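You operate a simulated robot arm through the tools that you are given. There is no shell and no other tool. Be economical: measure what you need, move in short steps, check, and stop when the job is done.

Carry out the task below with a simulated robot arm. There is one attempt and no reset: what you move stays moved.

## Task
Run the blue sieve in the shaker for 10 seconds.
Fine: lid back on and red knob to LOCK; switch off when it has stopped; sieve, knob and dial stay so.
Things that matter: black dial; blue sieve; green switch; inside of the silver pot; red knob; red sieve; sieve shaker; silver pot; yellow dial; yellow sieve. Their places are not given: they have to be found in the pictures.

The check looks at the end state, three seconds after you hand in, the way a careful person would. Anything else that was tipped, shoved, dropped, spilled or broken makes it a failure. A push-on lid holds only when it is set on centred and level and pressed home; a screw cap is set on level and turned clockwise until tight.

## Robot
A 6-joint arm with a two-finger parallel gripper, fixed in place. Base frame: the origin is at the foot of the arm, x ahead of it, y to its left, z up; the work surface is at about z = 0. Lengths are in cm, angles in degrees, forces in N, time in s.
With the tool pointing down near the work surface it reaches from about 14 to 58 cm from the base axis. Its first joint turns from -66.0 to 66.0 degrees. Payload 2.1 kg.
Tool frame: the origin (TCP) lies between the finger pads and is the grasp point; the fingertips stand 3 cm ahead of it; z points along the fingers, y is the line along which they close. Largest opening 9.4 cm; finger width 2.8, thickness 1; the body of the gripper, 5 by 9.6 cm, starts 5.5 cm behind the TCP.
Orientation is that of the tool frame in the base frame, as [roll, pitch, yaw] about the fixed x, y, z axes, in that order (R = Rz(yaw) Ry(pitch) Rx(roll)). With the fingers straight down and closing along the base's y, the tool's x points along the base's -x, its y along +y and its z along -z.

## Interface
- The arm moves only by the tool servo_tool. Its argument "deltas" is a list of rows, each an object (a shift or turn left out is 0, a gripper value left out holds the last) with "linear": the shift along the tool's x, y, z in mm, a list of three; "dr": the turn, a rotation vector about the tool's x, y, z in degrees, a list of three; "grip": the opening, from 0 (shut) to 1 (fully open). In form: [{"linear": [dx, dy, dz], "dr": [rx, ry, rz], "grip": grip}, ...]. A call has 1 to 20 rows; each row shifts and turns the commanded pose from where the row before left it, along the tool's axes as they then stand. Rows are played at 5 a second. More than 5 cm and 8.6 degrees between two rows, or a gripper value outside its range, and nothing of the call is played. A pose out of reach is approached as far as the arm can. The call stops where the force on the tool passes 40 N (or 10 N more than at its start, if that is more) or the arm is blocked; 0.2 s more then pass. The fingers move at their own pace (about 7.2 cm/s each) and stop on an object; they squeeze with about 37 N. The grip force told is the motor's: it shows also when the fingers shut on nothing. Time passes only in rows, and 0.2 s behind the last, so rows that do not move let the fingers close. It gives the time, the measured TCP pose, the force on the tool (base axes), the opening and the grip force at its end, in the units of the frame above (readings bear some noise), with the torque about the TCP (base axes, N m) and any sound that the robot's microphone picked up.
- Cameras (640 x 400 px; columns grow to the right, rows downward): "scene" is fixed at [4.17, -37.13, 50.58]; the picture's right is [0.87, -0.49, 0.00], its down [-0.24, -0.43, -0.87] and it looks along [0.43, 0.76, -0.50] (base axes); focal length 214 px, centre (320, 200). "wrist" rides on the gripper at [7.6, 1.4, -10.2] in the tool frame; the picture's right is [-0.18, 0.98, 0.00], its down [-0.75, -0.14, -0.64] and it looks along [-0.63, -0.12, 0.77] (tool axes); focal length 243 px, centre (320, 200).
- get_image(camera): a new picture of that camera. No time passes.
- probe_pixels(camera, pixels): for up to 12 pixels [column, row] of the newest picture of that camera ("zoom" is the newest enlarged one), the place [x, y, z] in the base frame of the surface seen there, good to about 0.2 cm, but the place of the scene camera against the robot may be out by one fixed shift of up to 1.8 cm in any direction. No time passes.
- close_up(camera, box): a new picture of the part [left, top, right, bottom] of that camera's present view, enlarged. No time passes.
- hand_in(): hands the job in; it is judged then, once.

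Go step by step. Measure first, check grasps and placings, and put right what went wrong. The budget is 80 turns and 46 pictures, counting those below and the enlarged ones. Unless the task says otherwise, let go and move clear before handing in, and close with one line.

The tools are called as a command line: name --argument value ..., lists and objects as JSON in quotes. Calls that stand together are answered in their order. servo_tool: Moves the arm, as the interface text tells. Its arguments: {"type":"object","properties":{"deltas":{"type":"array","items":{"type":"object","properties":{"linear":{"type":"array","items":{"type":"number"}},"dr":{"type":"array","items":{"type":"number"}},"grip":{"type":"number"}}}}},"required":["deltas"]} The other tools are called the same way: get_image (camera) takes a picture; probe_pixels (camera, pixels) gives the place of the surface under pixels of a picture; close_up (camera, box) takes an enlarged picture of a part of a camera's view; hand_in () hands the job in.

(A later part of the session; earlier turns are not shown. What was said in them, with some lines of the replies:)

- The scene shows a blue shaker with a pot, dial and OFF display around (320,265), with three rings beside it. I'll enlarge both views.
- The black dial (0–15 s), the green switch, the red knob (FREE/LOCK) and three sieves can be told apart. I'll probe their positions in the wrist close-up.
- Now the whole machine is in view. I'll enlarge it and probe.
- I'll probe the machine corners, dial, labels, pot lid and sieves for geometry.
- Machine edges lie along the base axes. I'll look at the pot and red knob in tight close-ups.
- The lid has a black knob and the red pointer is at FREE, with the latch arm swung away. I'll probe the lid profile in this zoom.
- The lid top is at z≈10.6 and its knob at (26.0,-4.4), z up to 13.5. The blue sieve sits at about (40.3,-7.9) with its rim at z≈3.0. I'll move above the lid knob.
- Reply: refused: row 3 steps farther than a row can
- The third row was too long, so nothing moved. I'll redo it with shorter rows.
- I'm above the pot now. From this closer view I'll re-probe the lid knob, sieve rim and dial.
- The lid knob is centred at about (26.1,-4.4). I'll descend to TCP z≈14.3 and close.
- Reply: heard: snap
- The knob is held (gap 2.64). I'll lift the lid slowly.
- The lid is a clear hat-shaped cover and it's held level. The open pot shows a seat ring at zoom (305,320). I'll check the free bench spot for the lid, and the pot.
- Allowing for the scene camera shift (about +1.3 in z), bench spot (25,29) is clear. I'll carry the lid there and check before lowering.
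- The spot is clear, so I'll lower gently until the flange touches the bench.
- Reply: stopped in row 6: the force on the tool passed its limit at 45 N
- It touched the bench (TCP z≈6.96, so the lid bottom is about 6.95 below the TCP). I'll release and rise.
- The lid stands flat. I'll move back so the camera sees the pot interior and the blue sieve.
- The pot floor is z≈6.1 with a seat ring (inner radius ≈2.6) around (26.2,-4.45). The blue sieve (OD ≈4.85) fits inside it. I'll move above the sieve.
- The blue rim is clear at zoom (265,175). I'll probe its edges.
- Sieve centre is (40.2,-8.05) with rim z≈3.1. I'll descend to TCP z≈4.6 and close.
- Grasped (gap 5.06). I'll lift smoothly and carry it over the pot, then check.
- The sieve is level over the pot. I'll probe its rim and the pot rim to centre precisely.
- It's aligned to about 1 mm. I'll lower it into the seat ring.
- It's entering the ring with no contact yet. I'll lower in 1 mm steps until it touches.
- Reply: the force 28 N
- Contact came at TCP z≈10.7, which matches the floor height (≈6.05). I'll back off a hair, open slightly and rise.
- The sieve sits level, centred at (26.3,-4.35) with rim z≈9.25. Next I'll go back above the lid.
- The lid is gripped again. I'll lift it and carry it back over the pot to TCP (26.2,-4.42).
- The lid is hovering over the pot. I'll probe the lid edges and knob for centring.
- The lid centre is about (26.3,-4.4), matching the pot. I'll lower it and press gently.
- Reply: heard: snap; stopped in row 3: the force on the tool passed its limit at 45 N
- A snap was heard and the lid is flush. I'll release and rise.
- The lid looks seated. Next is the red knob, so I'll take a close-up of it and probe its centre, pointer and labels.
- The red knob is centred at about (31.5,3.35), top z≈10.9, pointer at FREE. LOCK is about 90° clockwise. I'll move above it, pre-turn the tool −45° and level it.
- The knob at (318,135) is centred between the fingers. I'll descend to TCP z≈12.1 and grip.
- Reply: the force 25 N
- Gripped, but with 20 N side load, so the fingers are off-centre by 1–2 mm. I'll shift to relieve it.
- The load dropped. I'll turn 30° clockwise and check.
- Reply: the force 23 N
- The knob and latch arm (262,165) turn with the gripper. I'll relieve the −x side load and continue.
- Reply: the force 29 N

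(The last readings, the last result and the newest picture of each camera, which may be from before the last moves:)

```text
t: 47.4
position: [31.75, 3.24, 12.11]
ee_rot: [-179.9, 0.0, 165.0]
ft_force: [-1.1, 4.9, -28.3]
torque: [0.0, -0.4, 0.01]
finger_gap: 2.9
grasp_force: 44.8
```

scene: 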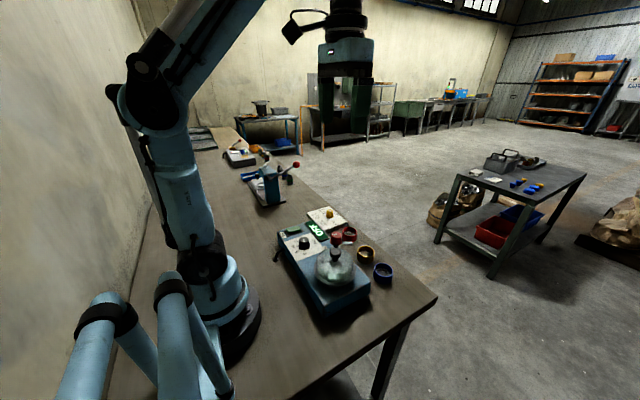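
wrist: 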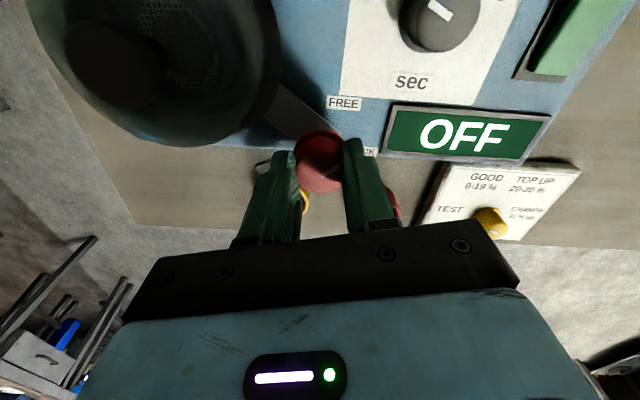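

Pulling up slightly (−28 N), so I'll lower 0.3 mm and continue 25°.

servo_tool --deltas '[{"linear": [0, 0, 0.3], "dr": [0, 0, 5]}, {"dr": [0, 0, 5]}, {"dr": [0, 0, 5]}, {"dr": [0, 0, 5]}, {"dr": [0, 0, 5]}, {}]'

get_image --camera "wrist"

```text
t: 48.8
position: [31.71, 3.19, 12.42]
ee_rot: [-179.9, 0.2, 139.8]
ft_force: [14.1, 6.5, -36.9]
torque: [0.24, -0.26, 0.05]
finger_gap: 2.87
grasp_force: 45.0
```

```text
11 pictures are left
```

wrist: 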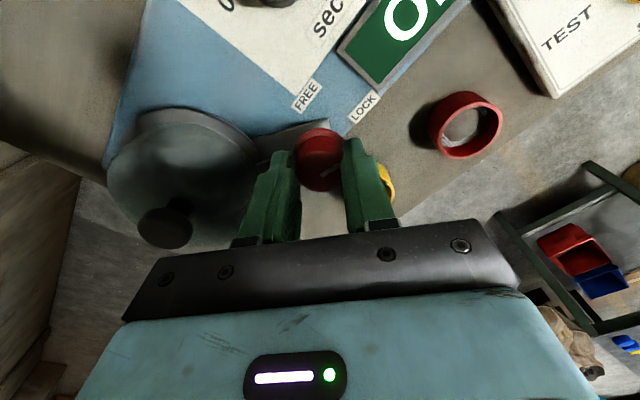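

It has turned 85° and LOCK (362,105) is near the pointer line. I'll add 4°, then release and look.

servo_tool --deltas '[{"dr": [0, 0, 4]}, {}, {"grip": 0.45}, {}, {}, {"linear": [0, 0, -20]}, {"linear": [0, 0, -45]}, {"linear": [0, 0, -45]}, {}]'

close_up --camera "wrist" --box '[220, 20, 440, 180]'

```text
t: 50.8
position: [32.1, 3.22, 23.56]
ee_rot: [-179.9, -0.1, 136.0]
ft_force: [0.7, -0.9, 0.7]
torque: [-0.02, 0.02, 0.03]
finger_gap: 4.24
grasp_force: 0.0
```

```text
2.50 times, centred on (330, 100) of wrist
```

zoom: 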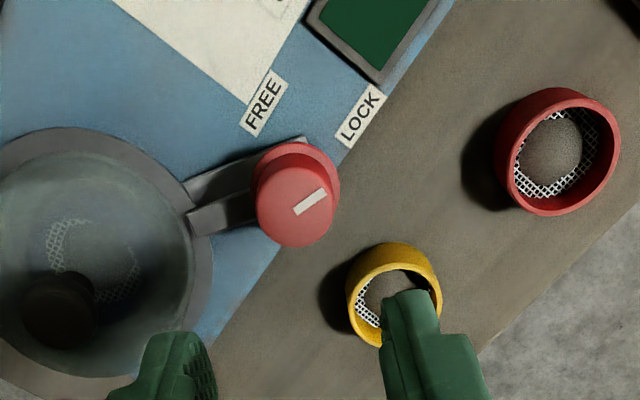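

The latch arm now lies over the lid flange at zoom (200,215). I'll probe the pointer and arm directions against LOCK.

probe_pixels --camera "zoom" --pixels '[[297, 212], [324, 192], [360, 115], [262, 103], [293, 205], [192, 223], [245, 207], [250, 160], [270, 160], [335, 175]]'

```text
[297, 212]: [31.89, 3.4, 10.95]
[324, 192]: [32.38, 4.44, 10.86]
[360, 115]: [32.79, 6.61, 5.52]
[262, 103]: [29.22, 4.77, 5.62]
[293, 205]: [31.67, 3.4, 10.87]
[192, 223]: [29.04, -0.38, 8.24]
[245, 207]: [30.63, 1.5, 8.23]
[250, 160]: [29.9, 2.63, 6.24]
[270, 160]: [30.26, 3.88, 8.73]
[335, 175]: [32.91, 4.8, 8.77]
```

The knob is at LOCK with the arm pointing at the pot centre. I'll unwind the tool and go above the black dial.

servo_tool --deltas '[{"dr": [0, 0, -8.1]}, {"dr": [0, 0, -8.1]}, {"dr": [0, 0, -8.1]}, {"dr": [0, 0, -8.1]}, {"dr": [0, 0, -8.1]}, {"dr": [0, 0, -8.1]}, {"dr": [0, 0, -8.1]}, {"dr": [0, 0, -8.1]}, {"dr": [0, 0, -8.1]}, {"dr": [0, 0, -8.1]}, {"dr": [0, 0, -8.1]}, {"linear": [6, 32, 0]}, {"linear": [6, 32, 0]}, {"linear": [6, 31, 0]}, {"linear": [0, 0, 40]}, {"linear": [0, 0, 40]}, {}, {}]'

get_image --camera "wrist"

```text
t: 54.6
position: [23.54, 8.42, 15.16]
ee_rot: [-179.9, -0.1, -135.0]
ft_force: [-0.2, 0.2, 0.4]
torque: [0.02, 0.0, -0.04]
finger_gap: 4.22
grasp_force: 0.1
```

```text
9 pictures are left
```

wrist: 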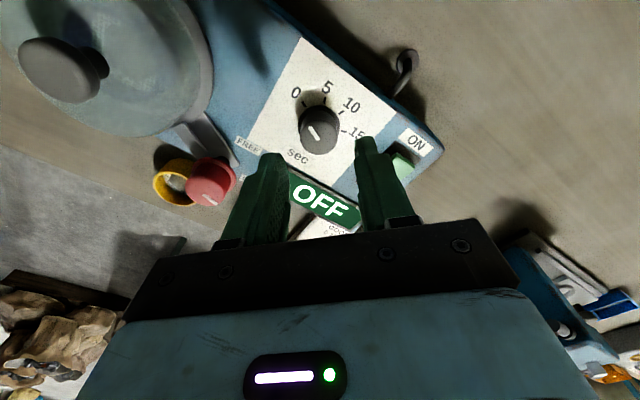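

The dial is in view at (319,130) with its pointer toward 0. I'll probe its edges, pointer and ticks.

probe_pixels --camera "wrist" --pixels '[[320, 135], [302, 135], [338, 132], [320, 118], [320, 152], [309, 127], [317, 138], [304, 104], [324, 98], [343, 112], [340, 133], [407, 165]]'

close_up --camera "wrist" --box '[270, 70, 390, 170]'

```text
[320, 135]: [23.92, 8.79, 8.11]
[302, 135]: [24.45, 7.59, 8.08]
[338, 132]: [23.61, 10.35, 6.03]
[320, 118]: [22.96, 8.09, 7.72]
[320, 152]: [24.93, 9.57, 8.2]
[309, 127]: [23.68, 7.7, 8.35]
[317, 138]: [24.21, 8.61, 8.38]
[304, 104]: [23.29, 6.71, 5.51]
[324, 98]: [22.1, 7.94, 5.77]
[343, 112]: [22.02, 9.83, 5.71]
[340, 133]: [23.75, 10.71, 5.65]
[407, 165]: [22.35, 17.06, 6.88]
```

```text
4.00 times, centred on (330, 120) of wrist
```

zoom: 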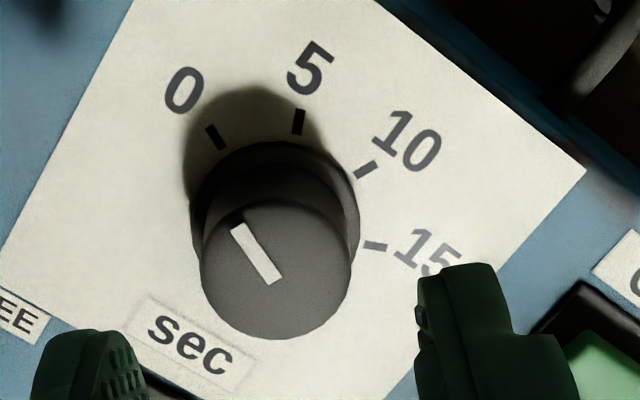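

Dial centre is (24.0,8.77), top z≈8.3; pointer at 0 and the ticks are about 47° apart. I'll centre on it, descend and grip.

servo_tool --deltas '[{"linear": [-5.7, -0.8, 20]}, {"linear": [0, 0, 25]}, {"linear": [0, 0, 9]}, {}, {"grip": 0.0}, {}, {}, {}]'

```text
t: 56.5
position: [24.11, 8.71, 9.9]
ee_rot: [-179.5, 0.0, -135.1]
ft_force: [1.3, -1.9, -2.1]
torque: [-0.13, 0.15, -0.02]
finger_gap: 2.88
grasp_force: 44.7
stopped in row 8: the force on the tool passed its limit at 40 N (the readings are from after the stop); the commanded pose is now the measured one
```

Gripped (gap 2.88) with low load. I'll turn clockwise in small rows.

servo_tool --deltas '[{"dr": [0, 0, 5]}, {"dr": [0, 0, 5]}, {"dr": [0, 0, 5]}, {"dr": [0, 0, 5]}, {"dr": [0, 0, 5]}, {"dr": [0, 0, 5]}, {"dr": [0, 0, 5]}, {"dr": [0, 0, 5]}, {"dr": [0, 0, 5]}, {}]'

```text
t: 58.7
position: [24.11, 8.81, 9.84]
ee_rot: [-179.8, 0.3, 179.9]
ft_force: [-11.7, 15.7, -28.2]
torque: [0.24, -0.07, -0.03]
finger_gap: 2.86
grasp_force: 45.1
```

servo_tool --deltas '[{"linear": [0.5, 0.5, 0.3], "dr": [0, 0, 5]}, {"dr": [0, 0, 5]}, {"dr": [0, 0, 5]}, {"dr": [0, 0, 5]}, {"dr": [0, 0, 5]}, {"dr": [0, 0, 5]}, {"dr": [0, 0, 5]}, {"dr": [0, 0, 5]}, {"dr": [0, 0, 5]}, {"dr": [0, 0, 3]}, {}]'

close_up --camera "wrist" --box '[240, 60, 400, 220]'

```text
t: 61.1
position: [24.27, 9.01, 9.73]
ee_rot: [179.5, 0.5, 131.9]
ft_force: [12.6, 24.7, -3.8]
torque: [0.74, -0.21, 0.05]
finger_gap: 2.87
grasp_force: 44.6
```

```text
2.50 times, centred on (320, 140) of wrist
```

zoom: 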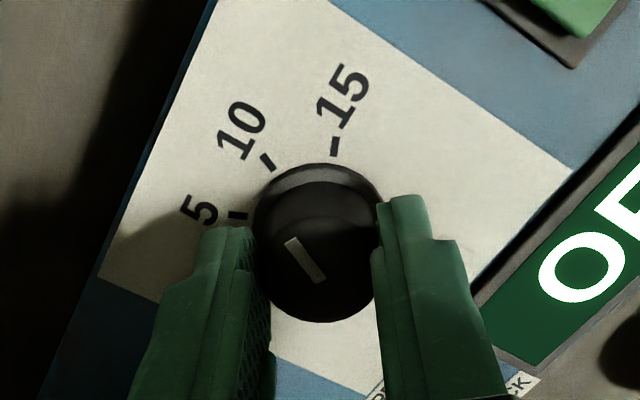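

The pointer (zoom 290,240) is a few degrees past tick 10 (267,162). I'll turn back 3° and relieve the side load, then release and look.

servo_tool --deltas '[{"dr": [0, 0, -3]}, {}, {"grip": 0.45}, {}, {}, {"linear": [0, 0, -20]}, {"linear": [0, 0, -40]}, {"linear": [0, 0, -30]}, {}]'

close_up --camera "wrist" --box '[240, 40, 400, 180]'

```text
t: 63.1
position: [24.02, 8.97, 18.91]
ee_rot: [180.0, 0.5, 135.0]
ft_force: [-0.2, 0.1, 0.8]
torque: [-0.03, 0.01, 0.01]
finger_gap: 4.23
grasp_force: 0.0
```

```text
2.86 times, centred on (320, 110) of wrist
```

zoom: 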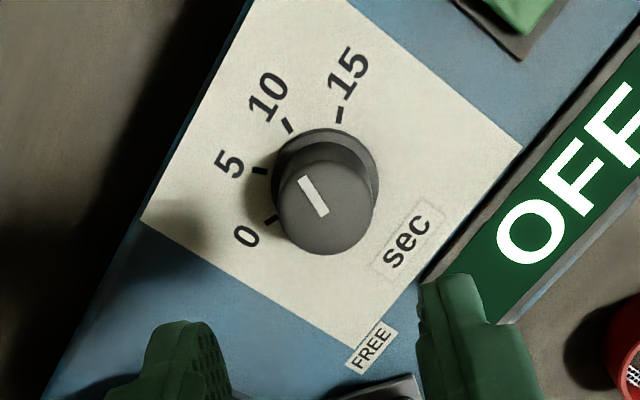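

The pointer sits close to 10. I'll probe to verify the angle and to find the switch.

probe_pixels --camera "zoom" --pixels '[[302, 179], [324, 212], [288, 126], [340, 115], [260, 172], [271, 219], [325, 208], [505, 10]]'

servo_tool --deltas '[{"dr": [0, -0.5, -7.5], "grip": 0.2}, {"dr": [0, 0, -7.5]}, {"dr": [0, 0, -7.5]}, {"dr": [0, 0, -7.5]}, {"dr": [0, 0, -7.5]}, {"dr": [0, 0, -7.5], "grip": 0}, {"linear": [40, 20, 0]}, {"linear": [10, 40, 0]}, {}]'

get_image --camera "wrist"

```text
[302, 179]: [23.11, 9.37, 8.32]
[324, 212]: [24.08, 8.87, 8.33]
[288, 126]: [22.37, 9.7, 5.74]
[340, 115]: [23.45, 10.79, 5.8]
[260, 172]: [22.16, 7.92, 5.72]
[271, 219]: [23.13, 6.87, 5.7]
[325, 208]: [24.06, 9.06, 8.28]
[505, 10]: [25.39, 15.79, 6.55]
```

```text
t: 65.1
position: [19.11, 14.72, 18.48]
ee_rot: [-179.3, 0.8, -179.9]
ft_force: [0.7, -0.7, 0.0]
torque: [-0.02, -0.03, 0.01]
finger_gap: 0.04
grasp_force: 32.9
```

```text
5 pictures are left
```

wrist: 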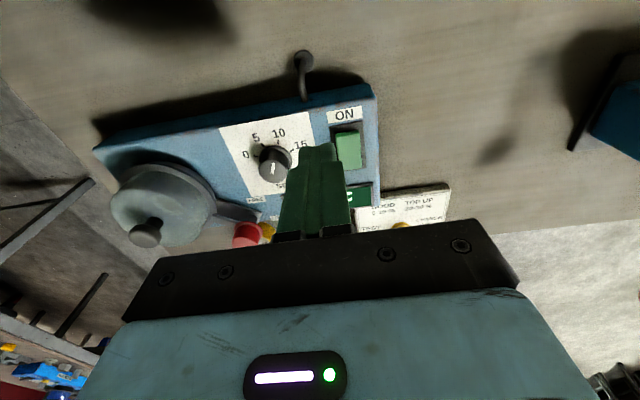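

The pointer lies at 27° against tick 10 at 29°, which is good. The rocker's ON end (near the label) is raised, so I'll probe the switch.

probe_pixels --camera "wrist" --pixels '[[346, 132], [347, 138], [348, 150], [350, 163], [338, 140], [357, 140], [340, 162], [360, 160], [345, 115]]'

```text
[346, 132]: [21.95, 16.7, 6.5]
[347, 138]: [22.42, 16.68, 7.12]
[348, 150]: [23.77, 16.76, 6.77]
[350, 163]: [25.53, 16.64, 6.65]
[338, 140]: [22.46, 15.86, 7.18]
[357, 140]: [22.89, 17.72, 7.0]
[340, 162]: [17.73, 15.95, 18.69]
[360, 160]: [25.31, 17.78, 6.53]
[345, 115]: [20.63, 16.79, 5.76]
```

The rocker spans x≈22.2–26 and y≈15.9–17.7. I'll press the ON end at (22.5,16.75) with the closed fingertips.

servo_tool --deltas '[{"linear": [-17, 10, 0], "dr": [-0.7, 0.8, 0]}, {"linear": [-17, 10.3, 0]}, {"linear": [0, 0, 40]}, {"linear": [0, 0, 35]}, {"linear": [0, 0, 5]}, {}]'

```text
t: 66.5
position: [22.56, 16.91, 10.7]
ee_rot: [179.9, 0.0, 180.0]
ft_force: [0.5, -0.2, -0.9]
torque: [0.0, -0.03, 0.04]
finger_gap: 0.0
grasp_force: 32.8
```

servo_tool --deltas '[{"linear": [0, -1, 3]}, {"linear": [0, 0, 2]}, {"linear": [0, 0, 1]}, {"linear": [0, 0, 1]}, {"linear": [0, 0, 1]}, {"linear": [0, 0, 1]}, {"linear": [0, 0, 1]}, {"linear": [0, 0, 1]}]'

```text
t: 68.3
position: [22.48, 16.81, 9.51]
ee_rot: [-179.9, -0.1, 180.0]
ft_force: [-8.0, -3.6, 32.3]
torque: [-0.09, -0.26, -0.08]
finger_gap: 0.01
grasp_force: 33.4
```

It's pressing at 32 N with no sound yet. I'll lift away and look at the state from the scene camera.

servo_tool --deltas '[{"linear": [0, 0, 1]}, {"linear": [0, 0, -30]}, {}]'

close_up --camera "scene" --box '[270, 200, 370, 290]'

```text
t: 68.6
position: [22.45, 16.75, 9.57]
ee_rot: [-179.9, -0.2, 180.0]
ft_force: [-1.2, 0.6, 11.3]
torque: [0.0, -0.12, -0.08]
finger_gap: 0.0
grasp_force: 33.3
stopped in row 1: the force on the tool passed its limit at 54 N (the readings are from after the stop); the commanded pose is now the measured one
```

```text
4.44 times, centred on (320, 245) of scene
```

zoom: 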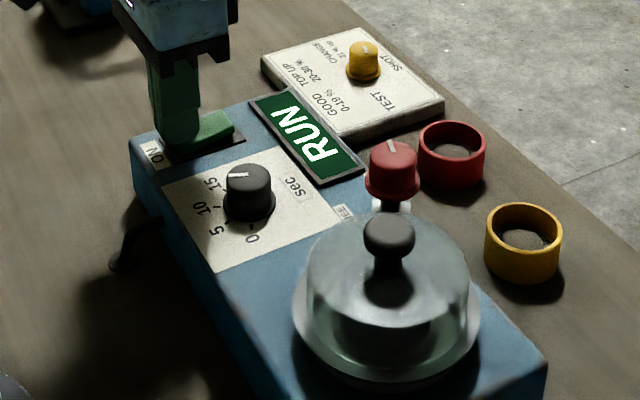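

The display shows RUN. I'll rise, move above the OFF end, and wait out the run.

servo_tool --deltas '[{"linear": [0, 0, -20]}, {"linear": [0, 0, -15]}, {"linear": [-32, 0, 0]}, {}, {}, {}, {}, {}, {}, {}, {}, {}, {}, {}, {}, {}, {}, {}, {}, {}]'

servo_tool --deltas '[{}, {}, {}, {}, {}, {}, {}, {}, {}, {}, {}, {}, {}, {}, {}, {}, {}, {}, {}, {}]'

servo_tool --deltas '[{}, {}, {}, {}, {}, {}, {}, {}, {}, {}, {}, {}, {}, {}, {}, {}, {}, {}, {}, {}]'

```text
t: 72.8
position: [25.85, 16.85, 12.83]
ee_rot: [-179.8, -0.3, 180.0]
ft_force: [0.1, 0.7, -0.2]
torque: [0.01, -0.02, -0.02]
finger_gap: 0.0
grasp_force: 33.2
```

```text
t: 77.0
position: [25.72, 16.92, 12.93]
ee_rot: [-179.9, -0.3, 179.9]
ft_force: [0.4, 0.3, 1.0]
torque: [0.04, -0.02, -0.01]
finger_gap: 0.0
grasp_force: 33.1
```

```text
t: 81.2
position: [25.81, 16.86, 12.8]
ee_rot: [-180.0, -0.3, 180.0]
ft_force: [-0.1, 0.7, 0.1]
torque: [-0.03, -0.03, 0.03]
finger_gap: 0.0
grasp_force: 33.4
```

About 13 s have passed since the start. I'll check the display.

close_up --camera "scene" --box '[270, 200, 370, 290]'

```text
4.44 times, centred on (320, 245) of scene
```

zoom: 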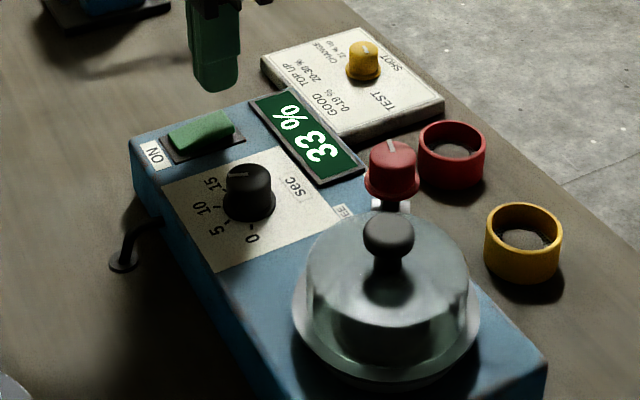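

The display reads "33 %", presumably the end result. I'll wait a little more and confirm that it's static before switching off.

servo_tool --deltas '[{}, {}, {}, {}, {}, {}, {}, {}, {}, {}]'

close_up --camera "scene" --box '[270, 200, 370, 290]'

```text
t: 83.4
position: [25.77, 16.87, 12.91]
ee_rot: [-180.0, -0.3, -180.0]
ft_force: [-0.2, -0.1, -0.7]
torque: [0.02, -0.01, 0.0]
finger_gap: 0.0
grasp_force: 32.7
```

```text
4.44 times, centred on (320, 245) of scene
```

zoom: 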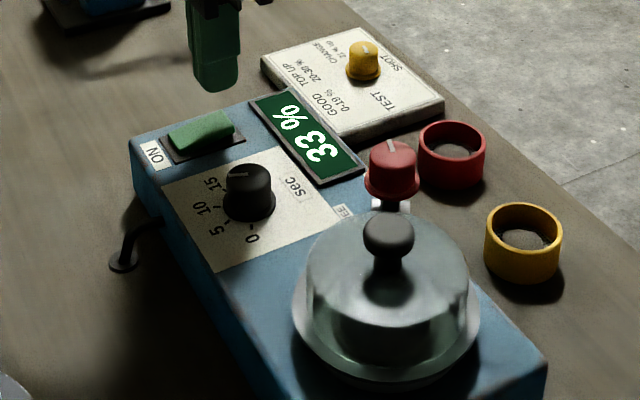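

It's static at 33 %, so the machine has stopped. I'll press the OFF end.

servo_tool --deltas '[{"linear": [0, -1, 15]}, {"linear": [0, 0, 8]}, {"linear": [0, 0, 3]}, {"linear": [0, 0, 1]}, {"linear": [0, 0, 1]}, {"linear": [0, 0, 1]}, {"linear": [0, 0, 1]}, {"linear": [0, 0, 1]}, {"linear": [0, 0, 1]}, {"linear": [0, 0, 1]}, {"linear": [0, 0, 1]}]'

```text
t: 85.8
position: [25.64, 16.61, 9.55]
ee_rot: [-179.9, -0.3, 180.0]
ft_force: [0.1, -1.0, 20.8]
torque: [0.02, 0.29, 0.08]
finger_gap: 0.0
grasp_force: 33.5
```

Pressed to the same depth that switched it on. I'll press slightly more, rise clear, and check.

servo_tool --deltas '[{"linear": [0, 0, 0.5]}, {"linear": [0, 0, -20]}, {"linear": [0, 0, -40]}, {"linear": [0, 0, -45]}, {"linear": [0, 0, -45]}, {}]'

close_up --camera "scene" --box '[270, 200, 370, 290]'

```text
t: 87.2
position: [25.82, 16.8, 24.75]
ee_rot: [-179.9, -0.3, -180.0]
ft_force: [-0.1, -0.6, 0.0]
torque: [0.0, -0.03, 0.02]
finger_gap: 0.0
grasp_force: 33.1
```

```text
4.44 times, centred on (320, 245) of scene
```

zoom: 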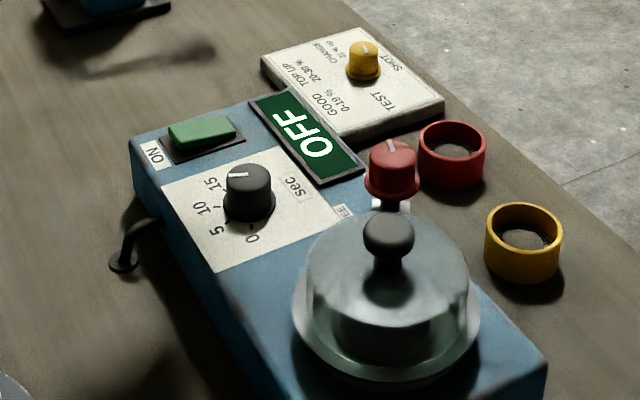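

The display shows OFF. The lid is on, the red knob is at LOCK, the dial is at 10, and the arm is clear, so I'm handing in.

hand_in

```text
The job is handed in.
```

The blue sieve ran at the 10-second setting, finished with the display at 33 %, and I switched the shaker off once it had stopped. The lid is on, the red knob is at LOCK and the black dial is still at 10. I left the yellow TEST SHOT dial alone because the task didn't ask for it, though 33 % falls in its CHANGE range.
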